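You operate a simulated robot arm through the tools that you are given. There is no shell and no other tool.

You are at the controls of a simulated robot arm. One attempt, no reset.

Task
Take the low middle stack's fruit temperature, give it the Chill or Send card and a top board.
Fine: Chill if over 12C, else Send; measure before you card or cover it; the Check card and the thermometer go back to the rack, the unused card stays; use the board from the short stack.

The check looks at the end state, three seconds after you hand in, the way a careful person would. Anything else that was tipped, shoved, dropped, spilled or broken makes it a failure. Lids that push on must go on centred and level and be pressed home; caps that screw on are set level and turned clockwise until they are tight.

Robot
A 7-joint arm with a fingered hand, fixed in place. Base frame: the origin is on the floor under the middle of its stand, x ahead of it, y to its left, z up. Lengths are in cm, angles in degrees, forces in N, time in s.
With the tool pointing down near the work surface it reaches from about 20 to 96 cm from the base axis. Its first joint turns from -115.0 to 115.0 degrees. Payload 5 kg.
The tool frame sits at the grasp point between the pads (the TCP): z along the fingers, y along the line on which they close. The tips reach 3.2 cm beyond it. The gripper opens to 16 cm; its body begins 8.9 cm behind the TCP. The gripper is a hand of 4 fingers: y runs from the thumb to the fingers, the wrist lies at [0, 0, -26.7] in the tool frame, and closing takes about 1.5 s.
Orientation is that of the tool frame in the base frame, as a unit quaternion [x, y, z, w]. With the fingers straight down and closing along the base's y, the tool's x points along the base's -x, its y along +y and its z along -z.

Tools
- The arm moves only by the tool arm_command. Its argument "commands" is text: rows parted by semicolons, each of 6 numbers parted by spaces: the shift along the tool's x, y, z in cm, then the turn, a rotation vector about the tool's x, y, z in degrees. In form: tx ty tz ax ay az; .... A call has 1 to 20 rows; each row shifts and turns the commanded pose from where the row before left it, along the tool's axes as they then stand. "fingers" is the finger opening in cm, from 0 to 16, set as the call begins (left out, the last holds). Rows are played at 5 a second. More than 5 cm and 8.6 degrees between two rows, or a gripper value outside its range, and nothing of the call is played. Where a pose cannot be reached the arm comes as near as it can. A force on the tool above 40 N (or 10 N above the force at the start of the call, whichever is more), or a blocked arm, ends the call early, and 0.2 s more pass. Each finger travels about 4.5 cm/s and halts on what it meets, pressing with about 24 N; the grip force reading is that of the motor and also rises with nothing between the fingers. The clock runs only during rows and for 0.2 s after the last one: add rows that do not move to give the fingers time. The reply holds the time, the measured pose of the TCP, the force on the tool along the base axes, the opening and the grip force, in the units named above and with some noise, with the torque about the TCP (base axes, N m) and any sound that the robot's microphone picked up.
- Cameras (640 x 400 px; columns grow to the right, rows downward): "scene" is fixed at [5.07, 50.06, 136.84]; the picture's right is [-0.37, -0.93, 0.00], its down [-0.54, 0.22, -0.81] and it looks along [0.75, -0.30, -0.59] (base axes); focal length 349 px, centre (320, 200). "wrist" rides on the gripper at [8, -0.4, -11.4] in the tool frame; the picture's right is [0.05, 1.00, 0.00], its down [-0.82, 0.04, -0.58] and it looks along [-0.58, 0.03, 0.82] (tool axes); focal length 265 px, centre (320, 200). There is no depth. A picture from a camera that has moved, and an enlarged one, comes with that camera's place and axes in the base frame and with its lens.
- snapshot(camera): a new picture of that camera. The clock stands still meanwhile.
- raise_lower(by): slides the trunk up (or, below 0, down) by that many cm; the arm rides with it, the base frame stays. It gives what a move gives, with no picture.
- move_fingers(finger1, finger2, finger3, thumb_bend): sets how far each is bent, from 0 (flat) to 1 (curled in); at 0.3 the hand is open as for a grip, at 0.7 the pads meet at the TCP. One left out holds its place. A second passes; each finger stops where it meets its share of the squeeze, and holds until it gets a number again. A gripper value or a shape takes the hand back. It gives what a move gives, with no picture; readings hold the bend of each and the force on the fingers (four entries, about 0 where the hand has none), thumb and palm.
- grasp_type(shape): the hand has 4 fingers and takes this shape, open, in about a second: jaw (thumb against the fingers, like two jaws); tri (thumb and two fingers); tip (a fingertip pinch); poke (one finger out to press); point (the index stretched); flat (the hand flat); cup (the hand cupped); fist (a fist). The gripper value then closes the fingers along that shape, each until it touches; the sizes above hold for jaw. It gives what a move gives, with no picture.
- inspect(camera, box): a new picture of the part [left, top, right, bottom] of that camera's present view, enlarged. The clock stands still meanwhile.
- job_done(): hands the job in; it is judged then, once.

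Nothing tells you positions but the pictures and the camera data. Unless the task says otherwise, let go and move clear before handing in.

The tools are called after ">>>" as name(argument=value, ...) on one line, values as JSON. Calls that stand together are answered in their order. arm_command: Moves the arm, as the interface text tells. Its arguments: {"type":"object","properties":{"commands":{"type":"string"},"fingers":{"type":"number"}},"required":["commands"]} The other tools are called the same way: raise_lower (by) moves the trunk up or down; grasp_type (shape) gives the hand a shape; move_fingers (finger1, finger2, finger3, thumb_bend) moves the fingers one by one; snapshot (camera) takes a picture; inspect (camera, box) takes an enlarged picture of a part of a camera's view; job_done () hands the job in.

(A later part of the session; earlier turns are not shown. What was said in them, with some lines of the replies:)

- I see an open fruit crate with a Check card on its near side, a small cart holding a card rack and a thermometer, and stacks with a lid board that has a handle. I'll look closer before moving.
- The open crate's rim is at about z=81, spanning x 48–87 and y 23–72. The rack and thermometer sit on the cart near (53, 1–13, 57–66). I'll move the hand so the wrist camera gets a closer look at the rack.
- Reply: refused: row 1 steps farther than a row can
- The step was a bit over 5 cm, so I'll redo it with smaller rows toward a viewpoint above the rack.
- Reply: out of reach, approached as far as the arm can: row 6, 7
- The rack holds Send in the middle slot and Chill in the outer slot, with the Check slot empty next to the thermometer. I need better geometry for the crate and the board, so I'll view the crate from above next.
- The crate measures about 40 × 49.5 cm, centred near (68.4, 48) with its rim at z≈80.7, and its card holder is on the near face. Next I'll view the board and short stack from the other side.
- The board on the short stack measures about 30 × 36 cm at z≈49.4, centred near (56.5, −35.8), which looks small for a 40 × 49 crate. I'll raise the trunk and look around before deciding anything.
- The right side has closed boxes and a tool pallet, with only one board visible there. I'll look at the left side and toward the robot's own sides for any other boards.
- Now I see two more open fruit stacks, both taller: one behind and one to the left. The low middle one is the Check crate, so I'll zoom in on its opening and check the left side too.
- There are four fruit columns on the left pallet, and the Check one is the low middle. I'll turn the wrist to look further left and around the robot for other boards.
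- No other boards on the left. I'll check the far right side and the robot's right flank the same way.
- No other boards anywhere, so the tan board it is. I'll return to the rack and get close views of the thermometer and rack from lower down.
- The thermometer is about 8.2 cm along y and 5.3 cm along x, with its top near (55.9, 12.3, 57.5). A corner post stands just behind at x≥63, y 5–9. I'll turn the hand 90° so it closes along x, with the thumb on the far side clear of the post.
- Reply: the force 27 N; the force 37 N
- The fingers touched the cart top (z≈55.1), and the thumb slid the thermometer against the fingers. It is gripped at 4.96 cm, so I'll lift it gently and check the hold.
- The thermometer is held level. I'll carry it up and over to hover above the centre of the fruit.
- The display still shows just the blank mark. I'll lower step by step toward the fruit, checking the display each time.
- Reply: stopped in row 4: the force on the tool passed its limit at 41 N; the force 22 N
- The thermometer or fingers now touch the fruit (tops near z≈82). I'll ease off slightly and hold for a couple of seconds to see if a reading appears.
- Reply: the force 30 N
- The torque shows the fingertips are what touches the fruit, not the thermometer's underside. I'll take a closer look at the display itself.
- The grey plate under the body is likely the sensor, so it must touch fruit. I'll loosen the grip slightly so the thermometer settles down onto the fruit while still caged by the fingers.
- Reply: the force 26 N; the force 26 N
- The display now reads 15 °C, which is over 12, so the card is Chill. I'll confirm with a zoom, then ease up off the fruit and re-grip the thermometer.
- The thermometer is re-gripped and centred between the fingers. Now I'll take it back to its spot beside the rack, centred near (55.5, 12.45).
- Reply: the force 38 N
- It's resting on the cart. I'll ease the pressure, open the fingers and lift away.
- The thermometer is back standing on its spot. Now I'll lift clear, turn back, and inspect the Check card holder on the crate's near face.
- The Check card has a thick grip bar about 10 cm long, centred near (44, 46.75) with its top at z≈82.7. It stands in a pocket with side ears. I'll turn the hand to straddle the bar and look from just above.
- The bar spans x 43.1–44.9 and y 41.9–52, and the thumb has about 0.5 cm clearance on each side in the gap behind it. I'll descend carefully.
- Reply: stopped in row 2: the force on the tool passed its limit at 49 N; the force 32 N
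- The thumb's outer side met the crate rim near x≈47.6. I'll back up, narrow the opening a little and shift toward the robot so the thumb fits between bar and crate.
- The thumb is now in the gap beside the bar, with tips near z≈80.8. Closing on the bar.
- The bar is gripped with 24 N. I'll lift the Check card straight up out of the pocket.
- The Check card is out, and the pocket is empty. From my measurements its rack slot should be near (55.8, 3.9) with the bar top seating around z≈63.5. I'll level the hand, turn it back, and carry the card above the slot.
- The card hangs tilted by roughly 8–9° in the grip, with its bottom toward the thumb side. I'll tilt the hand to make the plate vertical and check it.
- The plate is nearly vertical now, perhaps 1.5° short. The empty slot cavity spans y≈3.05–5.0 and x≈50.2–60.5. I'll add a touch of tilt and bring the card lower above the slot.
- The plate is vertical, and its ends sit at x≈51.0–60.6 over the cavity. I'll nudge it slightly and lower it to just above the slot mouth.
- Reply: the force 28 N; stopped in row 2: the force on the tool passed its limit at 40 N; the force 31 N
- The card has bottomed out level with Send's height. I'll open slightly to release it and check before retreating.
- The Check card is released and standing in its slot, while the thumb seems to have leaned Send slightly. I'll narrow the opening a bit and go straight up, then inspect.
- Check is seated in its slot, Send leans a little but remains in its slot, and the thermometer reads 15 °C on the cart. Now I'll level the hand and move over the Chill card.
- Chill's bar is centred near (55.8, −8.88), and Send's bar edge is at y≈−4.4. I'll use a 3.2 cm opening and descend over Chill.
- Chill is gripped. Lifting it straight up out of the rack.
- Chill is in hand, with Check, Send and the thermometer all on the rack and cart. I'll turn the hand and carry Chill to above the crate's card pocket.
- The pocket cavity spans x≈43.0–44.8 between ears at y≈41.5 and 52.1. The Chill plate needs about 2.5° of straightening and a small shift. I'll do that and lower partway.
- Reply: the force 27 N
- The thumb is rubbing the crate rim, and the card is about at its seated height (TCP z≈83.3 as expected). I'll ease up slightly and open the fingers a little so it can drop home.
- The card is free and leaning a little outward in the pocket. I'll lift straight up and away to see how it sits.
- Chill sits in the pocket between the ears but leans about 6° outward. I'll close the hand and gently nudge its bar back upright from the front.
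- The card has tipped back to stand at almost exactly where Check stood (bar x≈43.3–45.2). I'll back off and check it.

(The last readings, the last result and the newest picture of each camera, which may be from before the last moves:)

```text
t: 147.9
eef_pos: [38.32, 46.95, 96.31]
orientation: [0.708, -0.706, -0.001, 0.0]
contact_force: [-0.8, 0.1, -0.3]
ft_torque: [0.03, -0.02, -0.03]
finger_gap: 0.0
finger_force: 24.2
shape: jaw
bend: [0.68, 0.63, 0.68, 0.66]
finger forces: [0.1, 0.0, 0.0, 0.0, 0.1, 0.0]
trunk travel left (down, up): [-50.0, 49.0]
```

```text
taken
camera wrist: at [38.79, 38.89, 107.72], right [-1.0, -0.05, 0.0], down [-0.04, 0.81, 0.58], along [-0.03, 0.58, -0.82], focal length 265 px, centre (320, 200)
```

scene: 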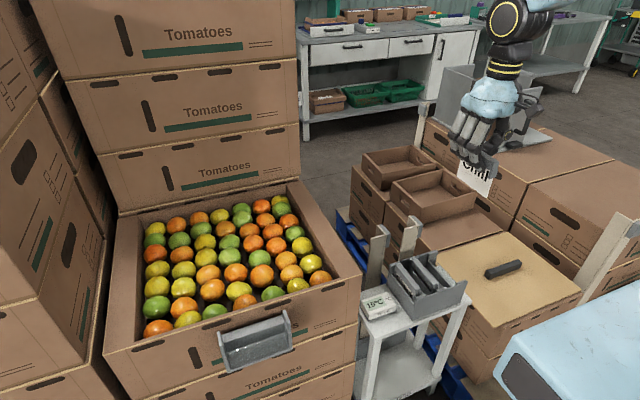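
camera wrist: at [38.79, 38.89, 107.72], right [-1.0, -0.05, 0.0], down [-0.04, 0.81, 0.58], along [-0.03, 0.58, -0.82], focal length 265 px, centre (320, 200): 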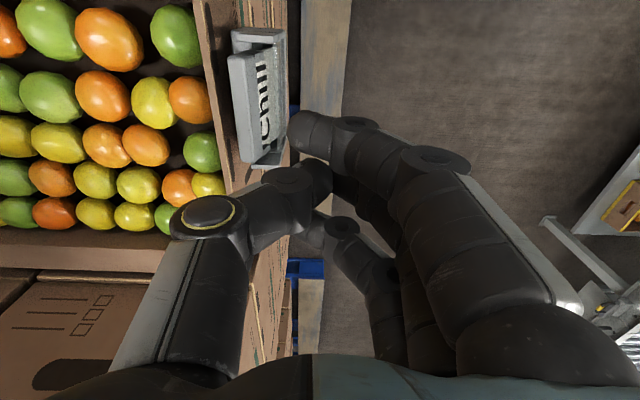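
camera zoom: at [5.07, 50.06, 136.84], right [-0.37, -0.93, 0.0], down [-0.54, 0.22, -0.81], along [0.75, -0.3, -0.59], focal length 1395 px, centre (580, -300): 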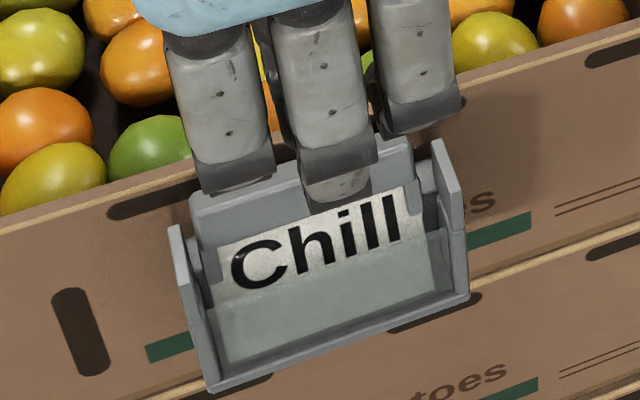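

Chill now reads clearly in the pocket. Next is the board, so I'll move over to the short stack with the same hand orientation, since its handle runs along y and I need to close along x.

>>> arm_command(commands="0 0 -4 0 0 0;0 0 -4 0 0 0;4.8 0 0 0 0 0;4.8 0 0 0 0 0;4.8 0 0 0 0 0;4.8 -1.1 0 0 0 0;4.8 -1.3 0 0 0 0;4.8 -1.3 0 0 0 0;4.8 -1.3 0 0 0 0;4.8 -1.3 0 0 0 0;4.8 -1.3 0 0 0 0;4.8 -1.3 0 0 0 0;4.8 -1.3 0 0 0 0;4.8 -1.3 0 0 0 0;4.8 -1.3 0 0 0 0;4.8 -1.3 0 0 0 0;4.8 -1.3 0 0 0 0;4.8 -1.3 0 0 0 0;4.8 -1.3 0 0 0 0;0 0 0 0 0 0", fingers=7)

>>> snapshot(camera="wrist")

>>> snapshot(camera="scene")

```text
t: 152.1
eef_pos: [56.23, -34.7, 104.78]
orientation: [0.708, -0.706, -0.001, -0.001]
contact_force: [0.5, -0.2, 0.0]
ft_torque: [0.05, 0.03, 0.02]
finger_gap: 7.0
finger_force: 0.0
shape: jaw
bend: [0.73, 0.73, 0.73, 0.7]
finger forces: [0.1, 0.1, 0.1, 0.0, 0.0, 0.0]
trunk travel left (down, up): [-50.0, 49.0]
```

```text
taken
camera wrist: at [56.65, -42.72, 116.02], right [-1.0, -0.05, 0.0], down [-0.04, 0.81, 0.58], along [-0.03, 0.58, -0.82], focal length 265 px, centre (320, 200)
```

wrist: 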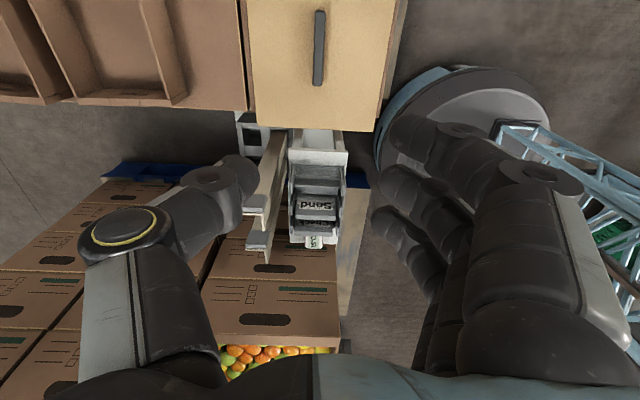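

```text
taken
```

scene: 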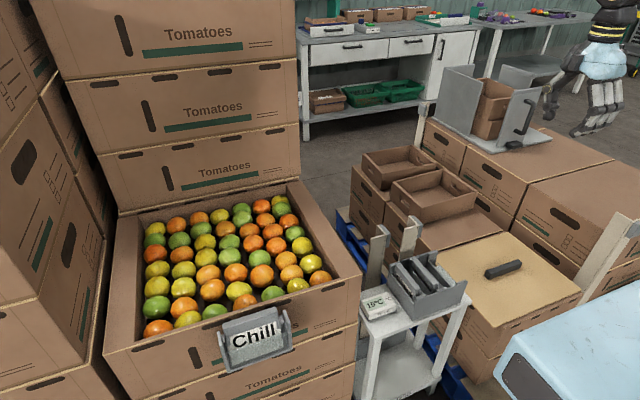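

>>> inspect(camera="wrist", box=[230, 0, 420, 140])

>>> inspect(camera="scene", box=[430, 220, 600, 360])

```text
2.86 times, centred on (325, 70) of wrist
camera zoom: at [56.65, -42.72, 116.02], right [-1.0, -0.05, 0.0], down [-0.04, 0.81, 0.58], along [-0.03, 0.58, -0.82], focal length 758 px, centre (306, 571)
```

zoom: 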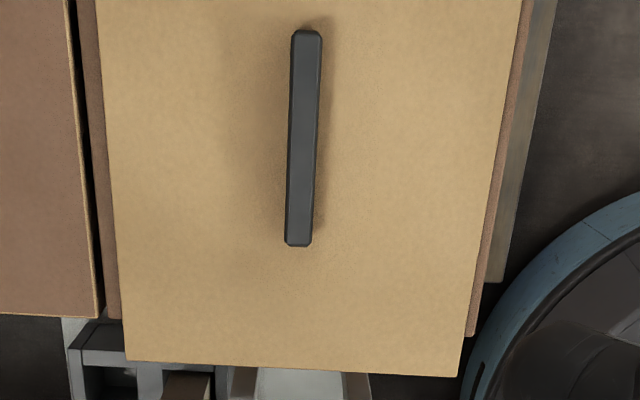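

```text
2.86 times, centred on (515, 290) of scene
camera zoom: at [5.07, 50.06, 136.84], right [-0.37, -0.93, 0.0], down [-0.54, 0.22, -0.81], along [0.75, -0.3, -0.59], focal length 997 px, centre (-237, -57)
```

zoom: 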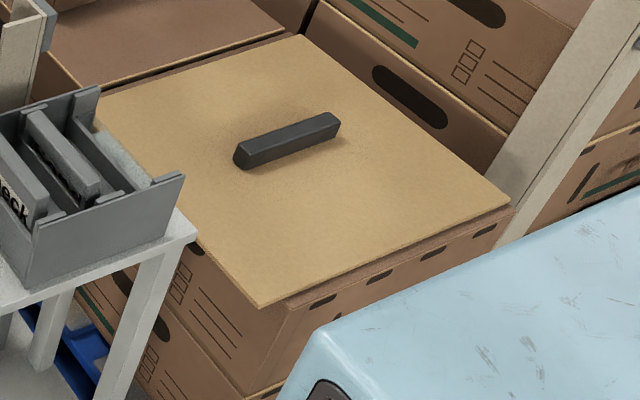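

The handle is centred at about (56.45, −35.85), 13 cm long and 2 cm wide, on the board's centre. I'll descend over it.

>>> arm_command(commands="1.15 -0.2 4 0 0 0;0 0 4.5 0 0 0;0 0 4.5 0 0 0;0 0 4.5 0 0 0;0 0 4.5 0 0 0;0 0 4.5 0 0 0;0 0 4.5 0 0 0;0 0 4.5 0 0 0;0 0 4.5 0 0 0;0 0 2 0 0 0;0 0 0 0 0 0", fingers=5.5)

>>> snapshot(camera="wrist")

>>> inspect(camera="scene", box=[430, 180, 600, 320])

```text
t: 154.5
eef_pos: [56.78, -36.06, 62.42]
orientation: [0.708, -0.706, -0.001, -0.001]
contact_force: [0.3, 0.5, 0.0]
ft_torque: [0.0, -0.02, 0.02]
finger_gap: 5.55
finger_force: 0.0
shape: jaw
bend: [0.73, 0.73, 0.73, 0.7]
finger forces: [0.1, 0.0, 0.0, 0.1, 0.0, 0.1]
trunk travel left (down, up): [-50.0, 49.0]
```

```text
taken
camera wrist: at [57.26, -43.95, 73.72], right [-1.0, -0.05, 0.0], down [-0.04, 0.81, 0.58], along [-0.03, 0.58, -0.82], focal length 265 px, centre (320, 200)
```

wrist: 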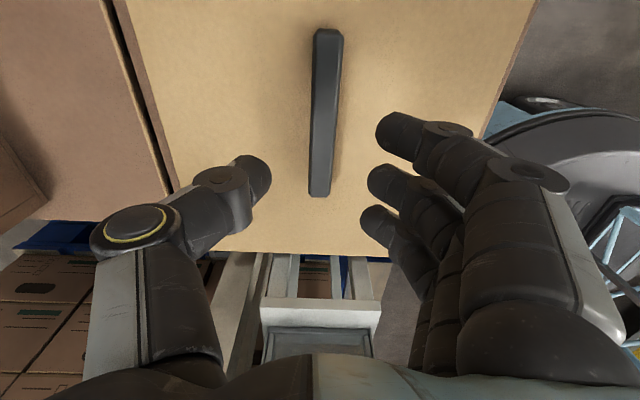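

```text
2.86 times, centred on (515, 250) of scene
camera zoom: at [5.07, 50.06, 136.84], right [-0.37, -0.93, 0.0], down [-0.54, 0.22, -0.81], along [0.75, -0.3, -0.59], focal length 997 px, centre (-237, 57)
```

zoom: 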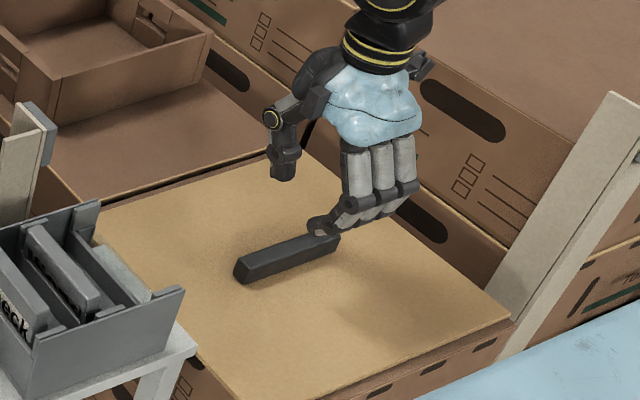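

>>> arm_command(commands="0.3 0.35 3 0 0 0;0 0 3 0 0 0;0 0 1.8 0 0 0;0 0 0 0 0 0")

>>> arm_command(commands="0 0 0.4 0 0 0;0 0 0.3 0 0 0;0 0 0 0 0 0")

>>> snapshot(camera="wrist")

>>> inspect(camera="scene", box=[450, 200, 570, 300])

```text
t: 155.5
eef_pos: [56.15, -36.32, 54.66]
orientation: [0.708, -0.706, -0.001, 0.0]
contact_force: [0.6, 0.5, 0.4]
ft_torque: [-0.04, 0.02, 0.0]
finger_gap: 5.52
finger_force: 0.0
shape: jaw
bend: [0.73, 0.73, 0.73, 0.7]
finger forces: [0.0, 0.1, 0.1, 0.0, 0.1, 0.0]
trunk travel left (down, up): [-50.0, 49.0]
```

```text
t: 156.3
eef_pos: [56.31, -36.54, 53.99]
orientation: [0.708, -0.706, -0.001, 0.0]
contact_force: [-1.2, -0.4, 0.3]
ft_torque: [0.02, 0.02, -0.01]
finger_gap: 5.53
finger_force: 0.1
shape: jaw
bend: [0.73, 0.73, 0.73, 0.7]
finger forces: [0.0, 0.0, 0.1, 0.0, 0.1, 0.0]
trunk travel left (down, up): [-50.0, 49.0]
```

```text
taken
camera wrist: at [56.81, -44.27, 65.29], right [-1.0, -0.05, 0.0], down [-0.04, 0.81, 0.58], along [-0.03, 0.58, -0.82], focal length 265 px, centre (320, 200)
```

wrist: 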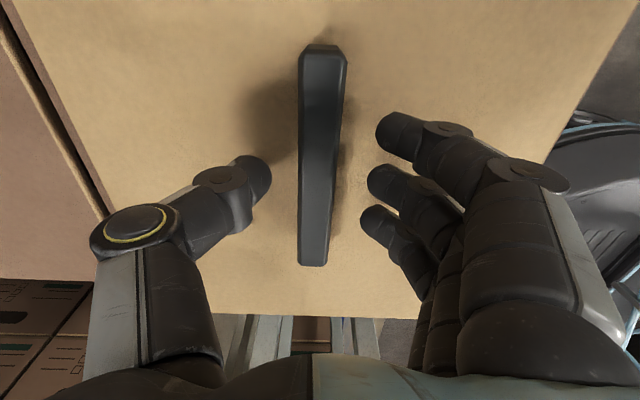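

```text
4.00 times, centred on (510, 250) of scene
camera zoom: at [5.07, 50.06, 136.84], right [-0.37, -0.93, 0.0], down [-0.54, 0.22, -0.81], along [0.75, -0.3, -0.59], focal length 1395 px, centre (-440, 0)
```

zoom: 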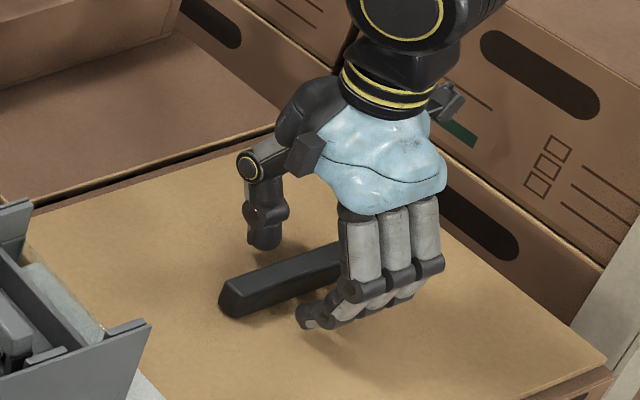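

>>> arm_command(commands="0 0 0.3 0 0 0;0 0 0 0 0 0")

>>> arm_command(commands="0 0 0.2 0 0 0;0 0 0 0 0 0")

>>> arm_command(commands="0 0 0.2 0 0 0;0 0 0 0 0 0")

```text
t: 156.9
eef_pos: [56.3, -36.24, 53.63]
orientation: [0.708, -0.707, 0.0, 0.0]
contact_force: [-0.4, -0.7, 0.8]
ft_torque: [-0.01, 0.02, 0.03]
finger_gap: 5.53
finger_force: 0.1
shape: jaw
bend: [0.73, 0.73, 0.73, 0.7]
finger forces: [0.1, 0.0, 0.1, 0.0, 0.0, 0.0]
trunk travel left (down, up): [-50.0, 49.0]
```

```text
t: 157.5
eef_pos: [56.3, -36.15, 53.46]
orientation: [0.708, -0.706, -0.001, -0.001]
contact_force: [0.1, 1.2, -0.7]
ft_torque: [-0.01, 0.01, -0.03]
finger_gap: 5.55
finger_force: 0.1
shape: jaw
bend: [0.73, 0.73, 0.73, 0.7]
finger forces: [0.1, 0.0, 0.1, 0.0, 0.0, 0.1]
trunk travel left (down, up): [-50.0, 49.0]
```

```text
t: 158.1
eef_pos: [56.32, -36.02, 53.19]
orientation: [0.708, -0.707, 0.0, -0.002]
contact_force: [0.3, 0.3, -0.1]
ft_torque: [0.01, 0.01, -0.01]
finger_gap: 5.53
finger_force: 0.0
shape: jaw
bend: [0.73, 0.73, 0.73, 0.7]
finger forces: [0.0, 0.0, 0.0, 0.0, 0.0, 0.1]
trunk travel left (down, up): [-50.0, 49.0]
```

>>> arm_command(commands="0 0 0 0 0 0;0 0 0 0 0 0;0 0 0 0 0 0;0 0 0 0 0 0;0 0 0 0 0 0;0 0 0 0 0 0;0 0 0 0 0 0;0 0 0 0 0 0", fingers=0.5)

>>> snapshot(camera="wrist")

>>> inspect(camera="scene", box=[450, 200, 570, 300])

```text
t: 159.9
eef_pos: [56.23, -36.05, 53.1]
orientation: [0.707, -0.707, 0.0, -0.001]
contact_force: [0.3, 0.8, -0.8]
ft_torque: [-0.02, 0.03, 0.05]
finger_gap: 1.63
finger_force: 24.5
shape: jaw
bend: [0.72, 0.72, 0.72, 0.7]
finger forces: [7.1, 7.0, 7.2, 0.0, 21.3, 0.0]
trunk travel left (down, up): [-50.0, 49.0]
```

```text
taken
camera wrist: at [56.79, -44.06, 64.49], right [-1.0, -0.05, 0.0], down [-0.04, 0.81, 0.58], along [-0.03, 0.58, -0.82], focal length 265 px, centre (320, 200)
```

wrist: 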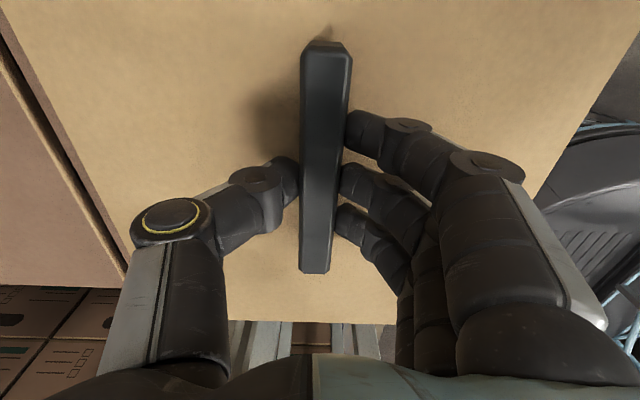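

```text
4.00 times, centred on (510, 250) of scene
camera zoom: at [5.07, 50.06, 136.84], right [-0.37, -0.93, 0.0], down [-0.54, 0.22, -0.81], along [0.75, -0.3, -0.59], focal length 1395 px, centre (-440, 0)
```

zoom: 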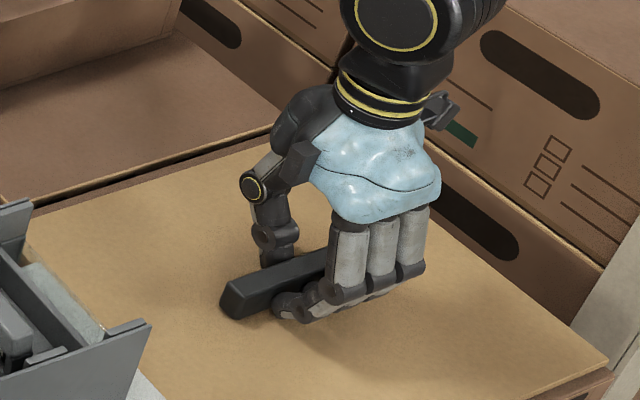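

The handle is gripped. I'll lift the board slowly and check that it stays level.

>>> arm_command(commands="0 0 -0.5 0 0 0;0 0 -0.5 0 0 0;0 0 -1 0 0 0;0 0 -1 0 0 0;0 0 0 0 0 0")

>>> snapshot(camera="wrist")

>>> inspect(camera="scene", box=[420, 180, 620, 360])

```text
t: 161.1
eef_pos: [56.45, -36.13, 56.22]
orientation: [0.707, -0.707, -0.001, -0.001]
contact_force: [0.4, 0.0, -2.2]
ft_torque: [-0.03, 0.03, 0.02]
finger_gap: 1.61
finger_force: 24.2
shape: jaw
bend: [0.72, 0.72, 0.72, 0.7]
finger forces: [7.2, 7.2, 7.2, 0.1, 21.5, 0.0]
trunk travel left (down, up): [-50.0, 49.0]
```

```text
taken
camera wrist: at [56.89, -44.02, 67.57], right [-1.0, -0.05, 0.0], down [-0.04, 0.81, 0.58], along [-0.03, 0.58, -0.82], focal length 265 px, centre (320, 200)
```

wrist: 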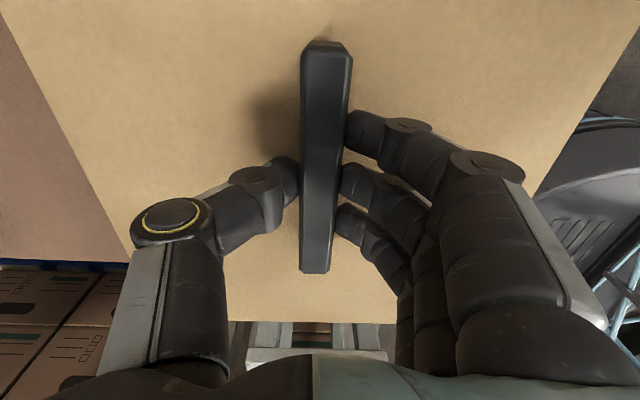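

```text
2.22 times, centred on (520, 270) of scene
camera zoom: at [5.07, 50.06, 136.84], right [-0.37, -0.93, 0.0], down [-0.54, 0.22, -0.81], along [0.75, -0.3, -0.59], focal length 775 px, centre (-124, 44)
```

zoom: 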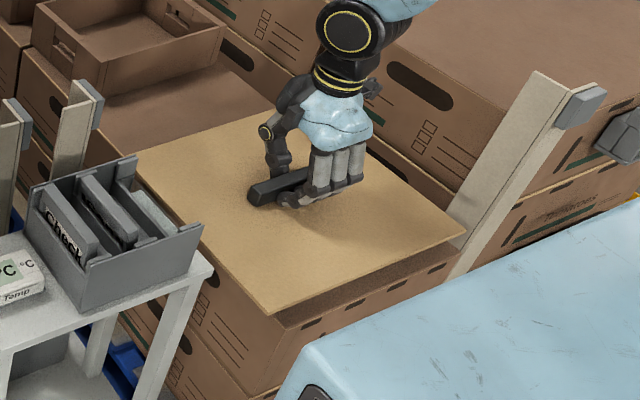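

The board is up and level with little load. I'll keep lifting straight with a slight shift away from the post, up to travel height.

>>> arm_command(commands="-0.5 0 -2 0 0 0;-0.5 0 -2.5 0 0 0;-0.3 0 -3 0 0 0;0 0 -3.5 0 0 0;0 0 -4 0 0 0;0 0 -4 0 0 0;0 0 -4 0 0 0;0 0 -4 0 0 0;0 0 -4 0 0 0;0 0 -4 0 0 0;0 0 -4 0 0 0;0 0 -4 0 0 0;0 0 -2 0 0 0;0 0 0 0 0 0")

>>> snapshot(camera="wrist")

>>> snapshot(camera="scene")

```text
t: 164.1
eef_pos: [56.19, -34.75, 101.09]
orientation: [0.708, -0.707, -0.002, 0.0]
contact_force: [0.4, -1.0, -3.0]
ft_torque: [0.01, 0.0, -0.01]
finger_gap: 1.63
finger_force: 24.0
shape: jaw
bend: [0.72, 0.72, 0.72, 0.7]
finger forces: [7.2, 7.2, 7.1, 0.0, 21.3, 0.0]
trunk travel left (down, up): [-50.0, 49.0]
```

```text
taken
camera wrist: at [56.72, -42.8, 112.4], right [-1.0, -0.05, 0.0], down [-0.04, 0.81, 0.58], along [-0.03, 0.58, -0.82], focal length 265 px, centre (320, 200)
```

wrist: 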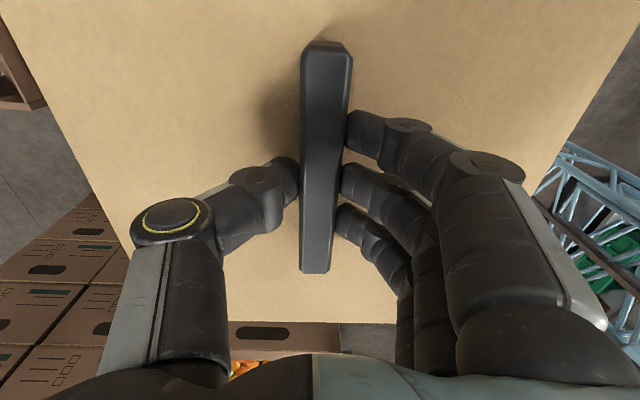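

```text
taken
```

scene: 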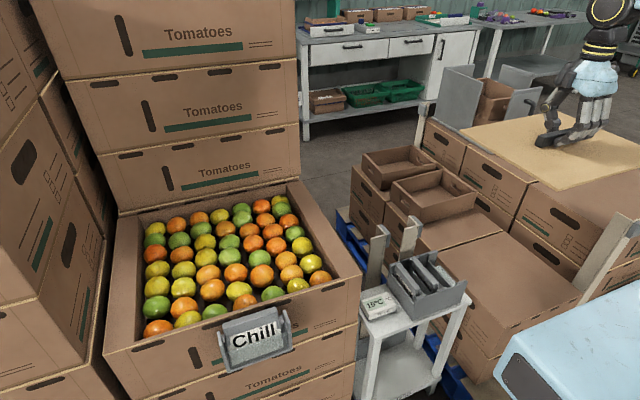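

The short stack's box below is closed and undisturbed. I'll carry the board across to above the fruit crate.

>>> arm_command(commands="-4.2 -1 0 0 0 0;-4.2 -1 0 0 0 0;-4.5 -1 0 0 0 0;-4.5 -1 0 0 0 0;-4.5 -1 0 0 0 0;-4.5 -1 0 0 0 0;-4.5 -1 0 0 0 0;-4.5 -1 0 0 0 0;-4.5 -0.8 0 0 0 0;-4.5 -0.8 0 0 0 0;-4.5 -0.8 0 0 0 0;-4.5 -0.8 0 0 0 0;-4.5 -0.6 0 0 0 0;-4.5 0 0 0 0 0;-4.5 0 0 0 0 0;-4.5 0 0 0 0 0;-4.5 0 0 0 0 0;-4.5 0 0 0 0 0;-2.5 0 0 0 0 0;0 0 0 0 0 0")

>>> snapshot(camera="wrist")

>>> snapshot(camera="scene")

```text
t: 168.3
eef_pos: [67.93, 48.43, 101.32]
orientation: [0.707, -0.707, 0.0, 0.0]
contact_force: [0.2, 1.3, -2.9]
ft_torque: [-0.02, 0.0, -0.01]
finger_gap: 1.62
finger_force: 24.1
shape: jaw
bend: [0.72, 0.72, 0.72, 0.7]
finger forces: [7.1, 7.0, 7.2, 0.1, 21.1, 0.1]
trunk travel left (down, up): [-50.0, 49.0]
```

```text
taken
camera wrist: at [68.38, 40.34, 112.78], right [-1.0, -0.05, 0.0], down [-0.04, 0.81, 0.58], along [-0.03, 0.58, -0.82], focal length 265 px, centre (320, 200)
```

wrist: 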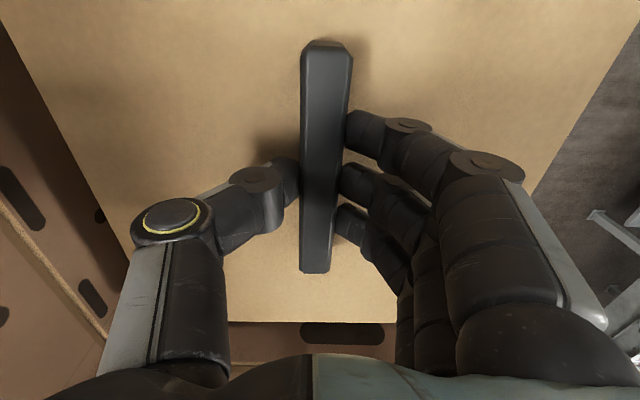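

```text
taken
```

scene: 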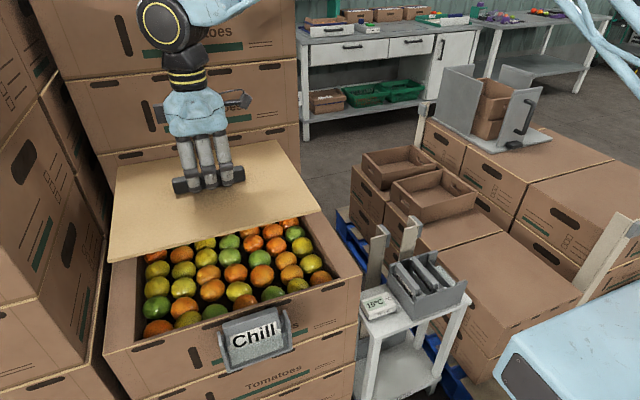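

>>> arm_command(commands="0 0 3 0 0 0;0 0 3 0 0 0;0 0 3 0 0 0;0 0 2 0 0 0;0 0 0 0 0 0")

>>> snapshot(camera="scene")

>>> inspect(camera="scene", box=[90, 140, 370, 370])

>>> snapshot(camera="wrist")

```text
t: 169.5
eef_pos: [67.98, 48.2, 90.46]
orientation: [0.708, -0.707, 0.0, 0.0]
contact_force: [0.0, 0.2, -1.5]
ft_torque: [-0.02, 0.01, -0.02]
finger_gap: 1.63
finger_force: 24.2
shape: jaw
bend: [0.72, 0.72, 0.72, 0.7]
finger forces: [7.0, 7.1, 7.1, 0.0, 21.1, 0.0]
trunk travel left (down, up): [-50.0, 49.0]
```

```text
taken
```

scene: 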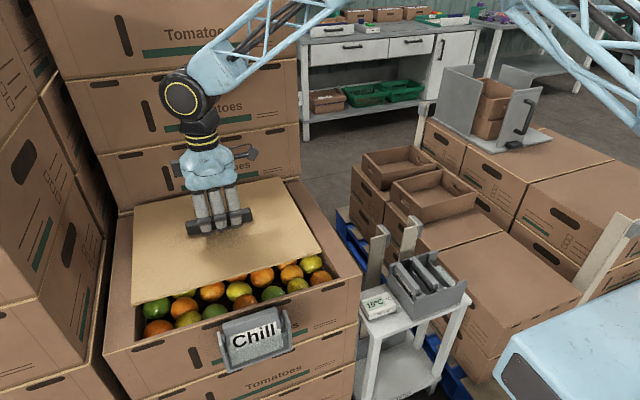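

```text
1.74 times, centred on (230, 255) of scene
camera zoom: at [5.07, 50.06, 136.84], right [-0.37, -0.93, 0.0], down [-0.54, 0.22, -0.81], along [0.75, -0.3, -0.59], focal length 607 px, centre (476, 104)
```

zoom: 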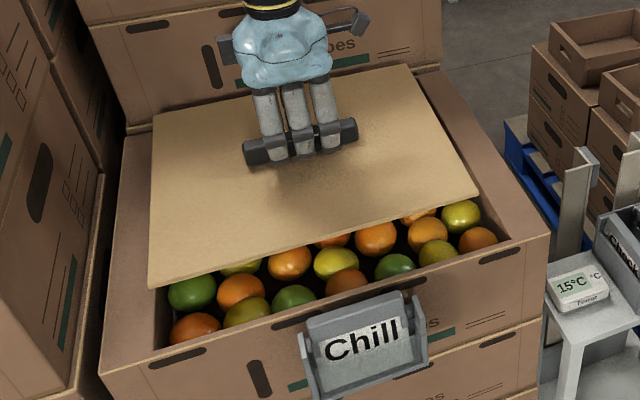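

```text
taken
camera wrist: at [68.57, 40.18, 101.8], right [-1.0, -0.05, 0.0], down [-0.04, 0.81, 0.58], along [-0.03, 0.58, -0.82], focal length 265 px, centre (320, 200)
```

wrist: 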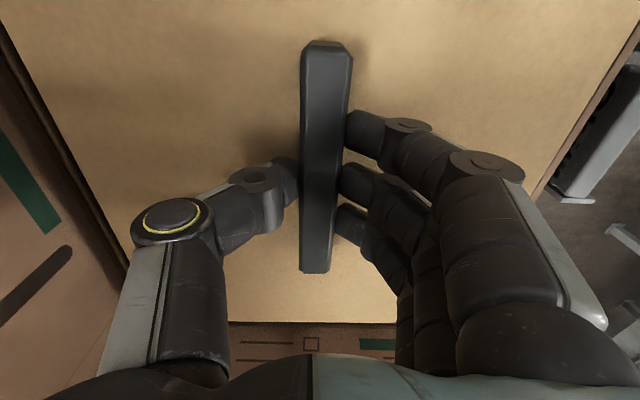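

The board is centred over the crate to within a few millimetres (board centre ≈(67.9, 48.3), crate ≈(67.9, 47.9)). I'll make a small correction and lower it gently onto the fruit.

>>> arm_command(commands="0.35 0 1 0 0 0;0 0 1 0 0 0;0 0 0.7 0 0 0;0 0 0 0 0 0")

>>> arm_command(commands="0 0 0.3 0 0 0;0 0 0.3 0 0 0;0 0 0 0 0 0")

>>> inspect(camera="scene", box=[90, 140, 370, 370])

```text
t: 170.5
eef_pos: [68.04, 47.77, 87.57]
orientation: [0.707, -0.707, 0.0, -0.001]
contact_force: [-0.7, 0.4, -1.1]
ft_torque: [0.04, -0.03, 0.01]
finger_gap: 1.62
finger_force: 23.4
shape: jaw
bend: [0.72, 0.72, 0.72, 0.7]
finger forces: [7.0, 7.0, 7.1, 0.0, 21.1, 0.0]
trunk travel left (down, up): [-50.0, 49.0]
```

```text
t: 171.3
eef_pos: [67.98, 47.72, 86.98]
orientation: [0.708, -0.707, -0.001, 0.0]
contact_force: [-0.9, -0.6, -1.7]
ft_torque: [0.01, -0.02, -0.03]
finger_gap: 1.62
finger_force: 24.5
shape: jaw
bend: [0.72, 0.72, 0.72, 0.7]
finger forces: [7.0, 7.0, 7.1, 0.1, 21.0, 0.0]
trunk travel left (down, up): [-50.0, 49.0]
```

```text
1.74 times, centred on (230, 255) of scene
camera zoom: at [5.07, 50.06, 136.84], right [-0.37, -0.93, 0.0], down [-0.54, 0.22, -0.81], along [0.75, -0.3, -0.59], focal length 607 px, centre (476, 104)
```

zoom: 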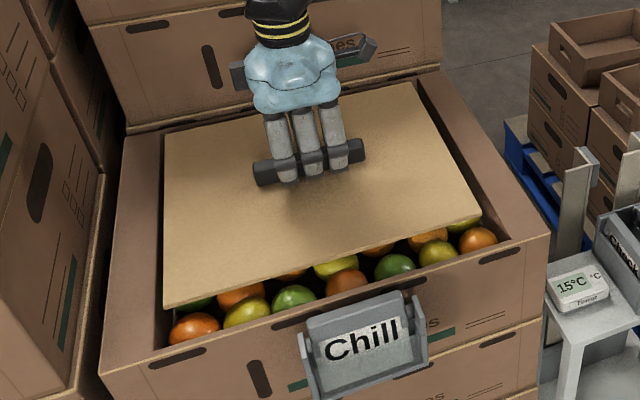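

>>> arm_command(commands="0 -0.5 0 0 0 0;0 0 0.3 0 0 0;0 0 0 0 0 0")

>>> arm_command(commands="0 0 0.3 0 0 0;0 0 0 0 0 0")

>>> arm_command(commands="0 0 0.3 0 0 0;0 0 0 0 0 0")

```text
t: 172.1
eef_pos: [68.54, 47.77, 86.81]
orientation: [0.707, -0.707, -0.001, -0.001]
contact_force: [-0.4, 0.0, -1.6]
ft_torque: [0.01, 0.06, -0.02]
finger_gap: 1.63
finger_force: 24.2
shape: jaw
bend: [0.72, 0.72, 0.72, 0.7]
finger forces: [7.1, 7.0, 7.2, 0.0, 21.2, 0.0]
trunk travel left (down, up): [-50.0, 49.0]
```

```text
t: 172.7
eef_pos: [68.59, 47.76, 86.49]
orientation: [0.708, -0.707, 0.0, -0.001]
contact_force: [1.1, 0.1, 5.3]
ft_torque: [0.0, 0.09, -0.03]
finger_gap: 1.62
finger_force: 24.2
shape: jaw
bend: [0.72, 0.72, 0.72, 0.7]
finger forces: [7.6, 7.6, 7.7, 0.0, 23.8, 0.0]
trunk travel left (down, up): [-50.0, 49.0]
```

```text
t: 173.3
eef_pos: [68.46, 47.82, 86.5]
orientation: [-0.707, 0.707, 0.0, 0.002]
contact_force: [0.5, -0.2, 25.7]
ft_torque: [-0.03, 0.07, 0.01]
finger_gap: 1.77
finger_force: 23.9
shape: jaw
bend: [0.72, 0.72, 0.72, 0.71]
finger forces: [9.7, 9.4, 9.4, 0.0, 29.4, 0.0]
trunk travel left (down, up): [-50.0, 49.0]
```

Contact with almost zero torque, so the board is sitting evenly. I'll ease off and open the fingers.

>>> arm_command(commands="0 0 -0.2 0 0 0;0 0 0 0 0 0;0 0 0 0 0 0;0 0 0 0 0 0;0 0 0 0 0 0;0 0 0 0 0 0", fingers=5)

>>> inspect(camera="scene", box=[90, 140, 370, 370])

>>> snapshot(camera="wrist")

```text
t: 174.7
eef_pos: [68.62, 47.63, 86.38]
orientation: [0.709, -0.706, -0.001, -0.001]
contact_force: [0.4, -1.6, 2.3]
ft_torque: [-0.03, 0.04, -0.02]
finger_gap: 4.88
finger_force: 0.1
shape: jaw
bend: [0.74, 0.74, 0.74, 0.7]
finger forces: [0.7, 0.6, 0.5, 0.1, 0.6, 0.1]
trunk travel left (down, up): [-50.0, 49.0]
```

```text
1.74 times, centred on (230, 255) of scene
camera zoom: at [5.07, 50.06, 136.84], right [-0.37, -0.93, 0.0], down [-0.54, 0.22, -0.81], along [0.75, -0.3, -0.59], focal length 607 px, centre (476, 104)
```

zoom: 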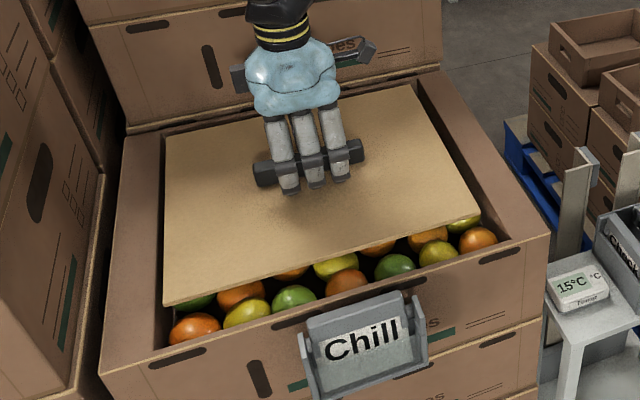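

```text
taken
camera wrist: at [69.02, 39.76, 97.63], right [-1.0, -0.05, 0.0], down [-0.04, 0.81, 0.58], along [-0.03, 0.58, -0.82], focal length 265 px, centre (320, 200)
```

wrist: 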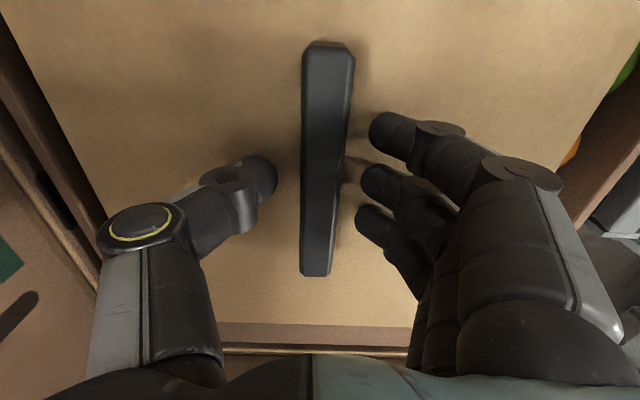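

The board is resting and released. I'll lift straight up and view from above to check centring.

>>> arm_command(commands="0 0 -0.5 0 0 0;0 0 -1 0 0 0;0 0 -2 0 0 0;0 0 -4 0 0 0;0 0 -4 0 0 0;0 0 -4 0 0 0;0 0 -4 0 0 0;0 0 0 0 0 0")

>>> inspect(camera="scene", box=[90, 140, 370, 370])

>>> snapshot(camera="wrist")

```text
t: 176.5
eef_pos: [68.48, 47.8, 105.96]
orientation: [0.708, -0.706, -0.001, -0.001]
contact_force: [0.5, -0.1, 0.3]
ft_torque: [0.01, -0.02, 0.0]
finger_gap: 4.96
finger_force: 0.1
shape: jaw
bend: [0.73, 0.73, 0.73, 0.7]
finger forces: [0.0, 0.0, 0.0, 0.0, 0.0, 0.0]
trunk travel left (down, up): [-50.0, 49.0]
```

```text
1.74 times, centred on (230, 255) of scene
camera zoom: at [5.07, 50.06, 136.84], right [-0.37, -0.93, 0.0], down [-0.54, 0.22, -0.81], along [0.75, -0.3, -0.59], focal length 607 px, centre (476, 104)
```

zoom: 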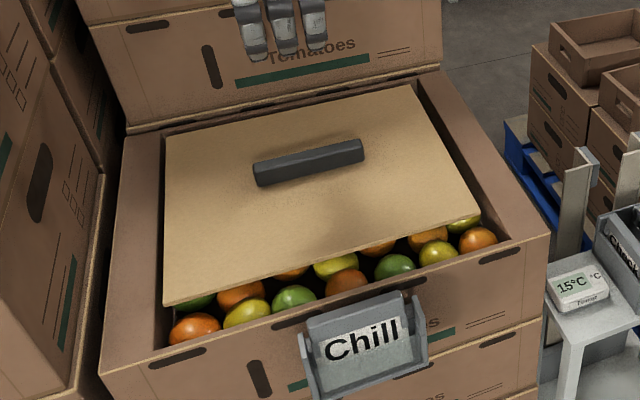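

```text
taken
camera wrist: at [69.07, 39.76, 117.24], right [-1.0, -0.05, 0.0], down [-0.04, 0.81, 0.58], along [-0.03, 0.58, -0.82], focal length 265 px, centre (320, 200)
```

wrist: 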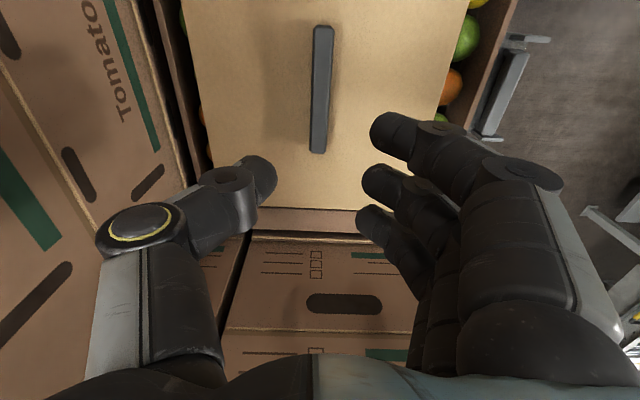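

>>> arm_command(commands="0 4 -3 0 0 8.5;0 4 -2 0 0 8.5;0 4 -2 0 0 8.5;0 4 -2 0 0 8.5;0 0 0 0 0 8.5;0 0 0 0 0 8.5;0 0 0 0 0 8.5;0 0 0 0 0 8.5;0 0 0 0 0 8.5;0 0 0 0 0 8.5;0 0 0 0 0 5;0 0 0 0 0 0")

>>> snapshot(camera="wrist")

```text
t: 179.1
eef_pos: [53.28, 51.19, 114.85]
orientation: [0.0, 1.0, 0.001, 0.0]
contact_force: [0.3, -0.1, 0.0]
ft_torque: [0.01, -0.04, -0.02]
finger_gap: 4.99
finger_force: 0.0
shape: jaw
bend: [0.73, 0.73, 0.73, 0.7]
finger forces: [0.0, 0.2, 0.1, 0.1, 0.1, 0.1]
trunk travel left (down, up): [-50.0, 49.0]
```

```text
taken
camera wrist: at [45.24, 50.89, 126.12], right [-0.05, 1.0, 0.0], down [0.82, 0.04, 0.58], along [0.58, 0.03, -0.82], focal length 265 px, centre (320, 200)
```

wrist: 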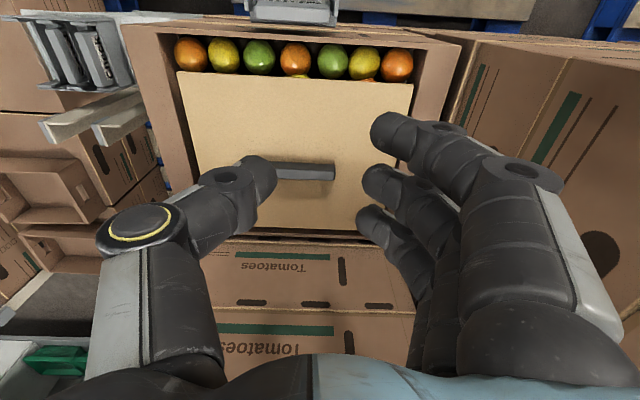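

>>> inspect(camera="wrist", box=[100, 0, 300, 130])

>>> inspect(camera="wrist", box=[180, 180, 420, 290])

>>> inspect(camera="wrist", box=[340, 20, 500, 130])

```text
3.08 times, centred on (200, 65) of wrist
camera zoom: at [45.24, 50.89, 126.12], right [-0.05, 1.0, 0.0], down [0.82, 0.04, 0.58], along [0.58, 0.03, -0.82], focal length 817 px, centre (689, 615)
```

zoom: 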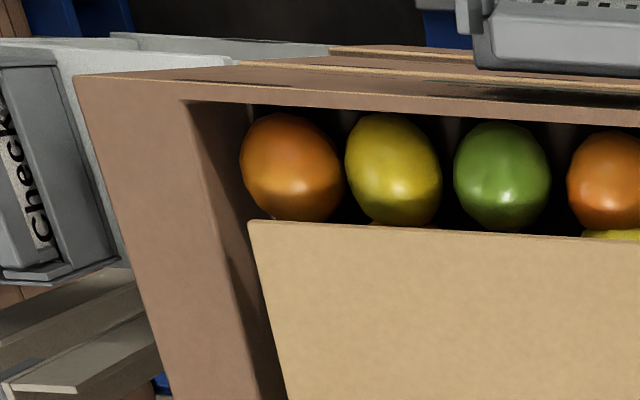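

```text
2.67 times, centred on (300, 235) of wrist
camera zoom: at [45.24, 50.89, 126.12], right [-0.05, 1.0, 0.0], down [0.82, 0.04, 0.58], along [0.58, 0.03, -0.82], focal length 708 px, centre (373, 107)
```

zoom: 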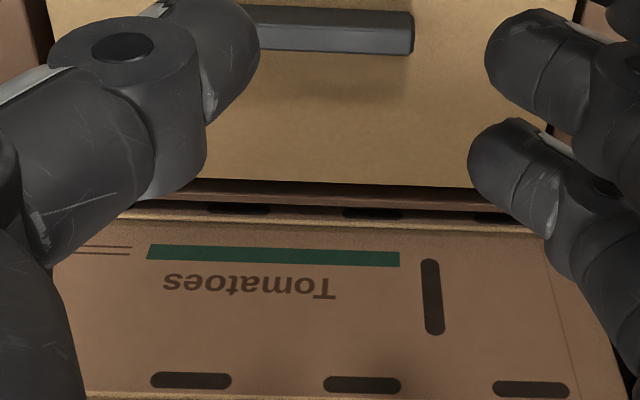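

```text
3.64 times, centred on (420, 75) of wrist
camera zoom: at [45.24, 50.89, 126.12], right [-0.05, 1.0, 0.0], down [0.82, 0.04, 0.58], along [0.58, 0.03, -0.82], focal length 965 px, centre (-44, 654)
```

zoom: 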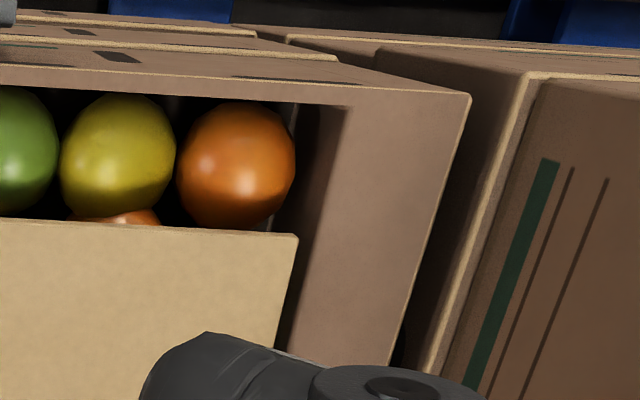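

The board lies level inside the crate opening, centred within about half a centimetre. Now a final look at the rack, the card pocket and the rest of the scene.

>>> inspect(camera="scene", box=[350, 230, 490, 330])

>>> inspect(camera="scene", box=[200, 285, 310, 375])

>>> snapshot(camera="scene")

```text
4.00 times, centred on (420, 280) of scene
camera zoom: at [5.07, 50.06, 136.84], right [-0.37, -0.93, 0.0], down [-0.54, 0.22, -0.81], along [0.75, -0.3, -0.59], focal length 1395 px, centre (-80, -120)
```

zoom: 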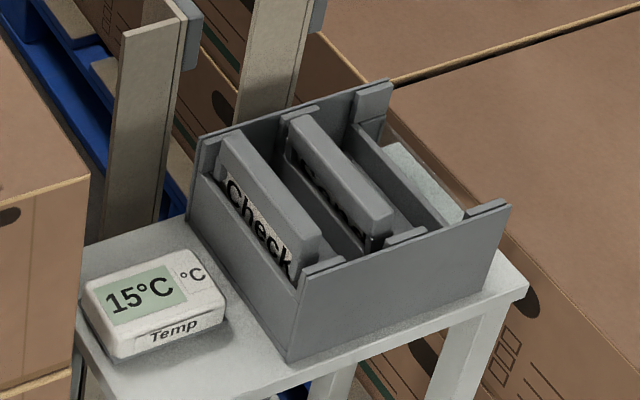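

```text
4.44 times, centred on (255, 330) of scene
camera zoom: at [5.07, 50.06, 136.84], right [-0.37, -0.93, 0.0], down [-0.54, 0.22, -0.81], along [0.75, -0.3, -0.59], focal length 1550 px, centre (609, -378)
```

zoom: 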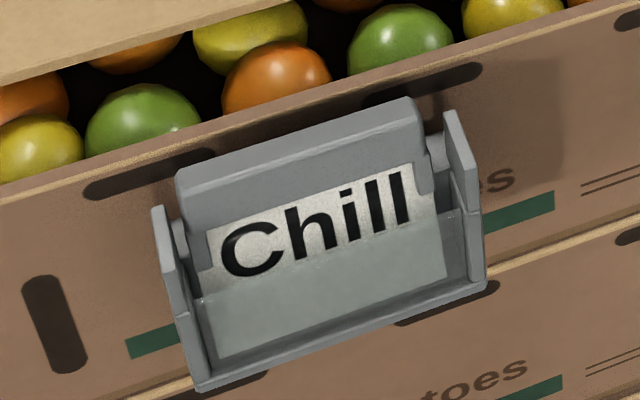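

```text
taken
```

scene: 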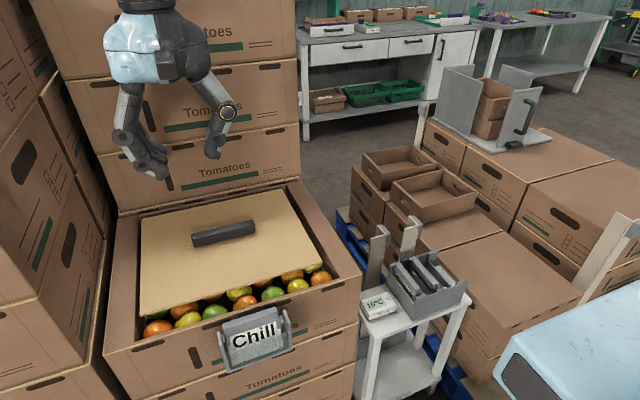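

Everything is in place: Chill in the pocket, Check and Send in the rack, the thermometer back on the cart, and the board level on the crate. I'll move the hand clear to its start area and take one last look before handing in.

>>> arm_command(commands="0 -4 0 0 0 0;0 -4 0 0 0 0;0 -4 0 0 0 0;0 -4 0 0 0 0;0 -4 0 0 0 0;0 -4 0 0 0 0;0 -4 0 0 0 0;1 -1 0 0 0 0;0 0 0 0 0 0;0 0 0 0 0 0;0 0 0 0 0 0")

>>> snapshot(camera="scene")

>>> snapshot(camera="wrist")

>>> inspect(camera="scene", box=[90, 170, 370, 390])

```text
t: 181.5
eef_pos: [51.98, 22.22, 114.87]
orientation: [-0.001, 1.0, 0.001, 0.0]
contact_force: [0.2, -0.5, -1.0]
ft_torque: [0.01, -0.01, -0.01]
finger_gap: 4.98
finger_force: 0.0
shape: jaw
bend: [0.73, 0.73, 0.73, 0.7]
finger forces: [0.1, 0.0, 0.1, 0.0, 0.1, 0.0]
trunk travel left (down, up): [-50.0, 49.0]
```

```text
taken
```

scene: 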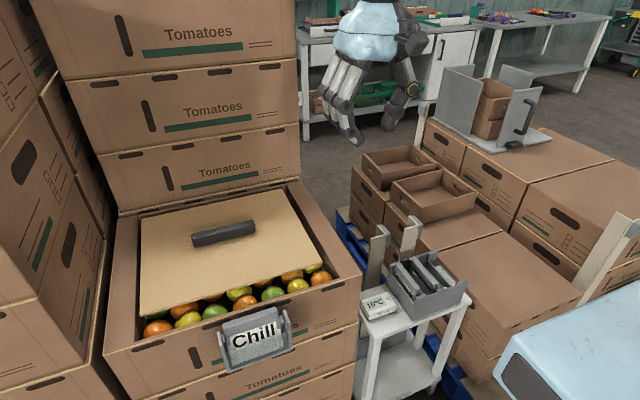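

```text
taken
camera wrist: at [44.05, 21.97, 126.1], right [-0.05, 1.0, 0.0], down [0.82, 0.04, 0.58], along [0.58, 0.03, -0.82], focal length 265 px, centre (320, 200)
```

wrist: 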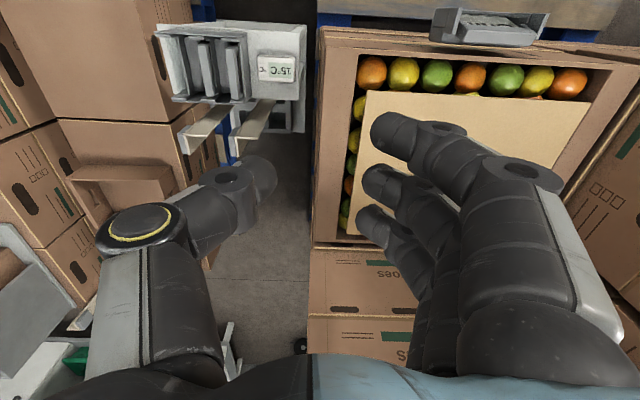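

```text
1.82 times, centred on (230, 280) of scene
camera zoom: at [5.07, 50.06, 136.84], right [-0.37, -0.93, 0.0], down [-0.54, 0.22, -0.81], along [0.75, -0.3, -0.59], focal length 634 px, centre (484, 54)
```

zoom: 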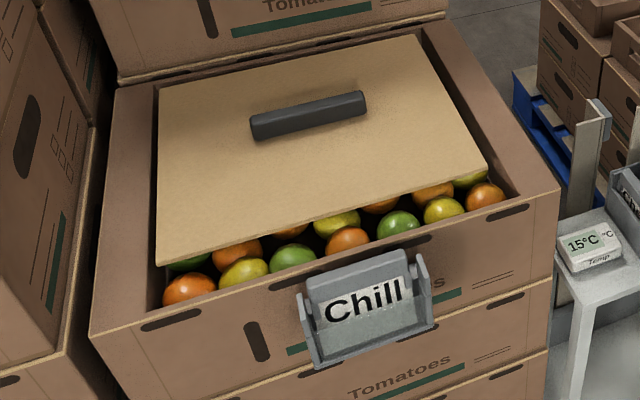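

>>> job_done()

```text
The job is handed in.
```

The job is handed in. The fruit read **15 °C**, which is over 12 °C, so the low middle stack got the **Chill** card and the board from the short stack.

- **Measurement:** I took the temperature before touching any card or the board. The reading came up once the thermometer rested on the fruit.
- **Cards:** Chill is in the stack's card holder, leaning slightly back. Check is back in its rack slot. Send is still in its own slot, but my hand bumped it and it now leans a few degrees.
- **Thermometer:** it is back in its place on the cart beside the rack.
- **Board:** it lies level, resting on the fruit inside the crate opening, centred to within about a centimetre. It measures about 30 × 36 cm and the crate is about 40 × 49 cm, so a strip of fruit still shows around it, widest at the near edge. I found no other board.

In my last camera check nothing else looked moved, spilled or damaged, and the hand was clear of everything.
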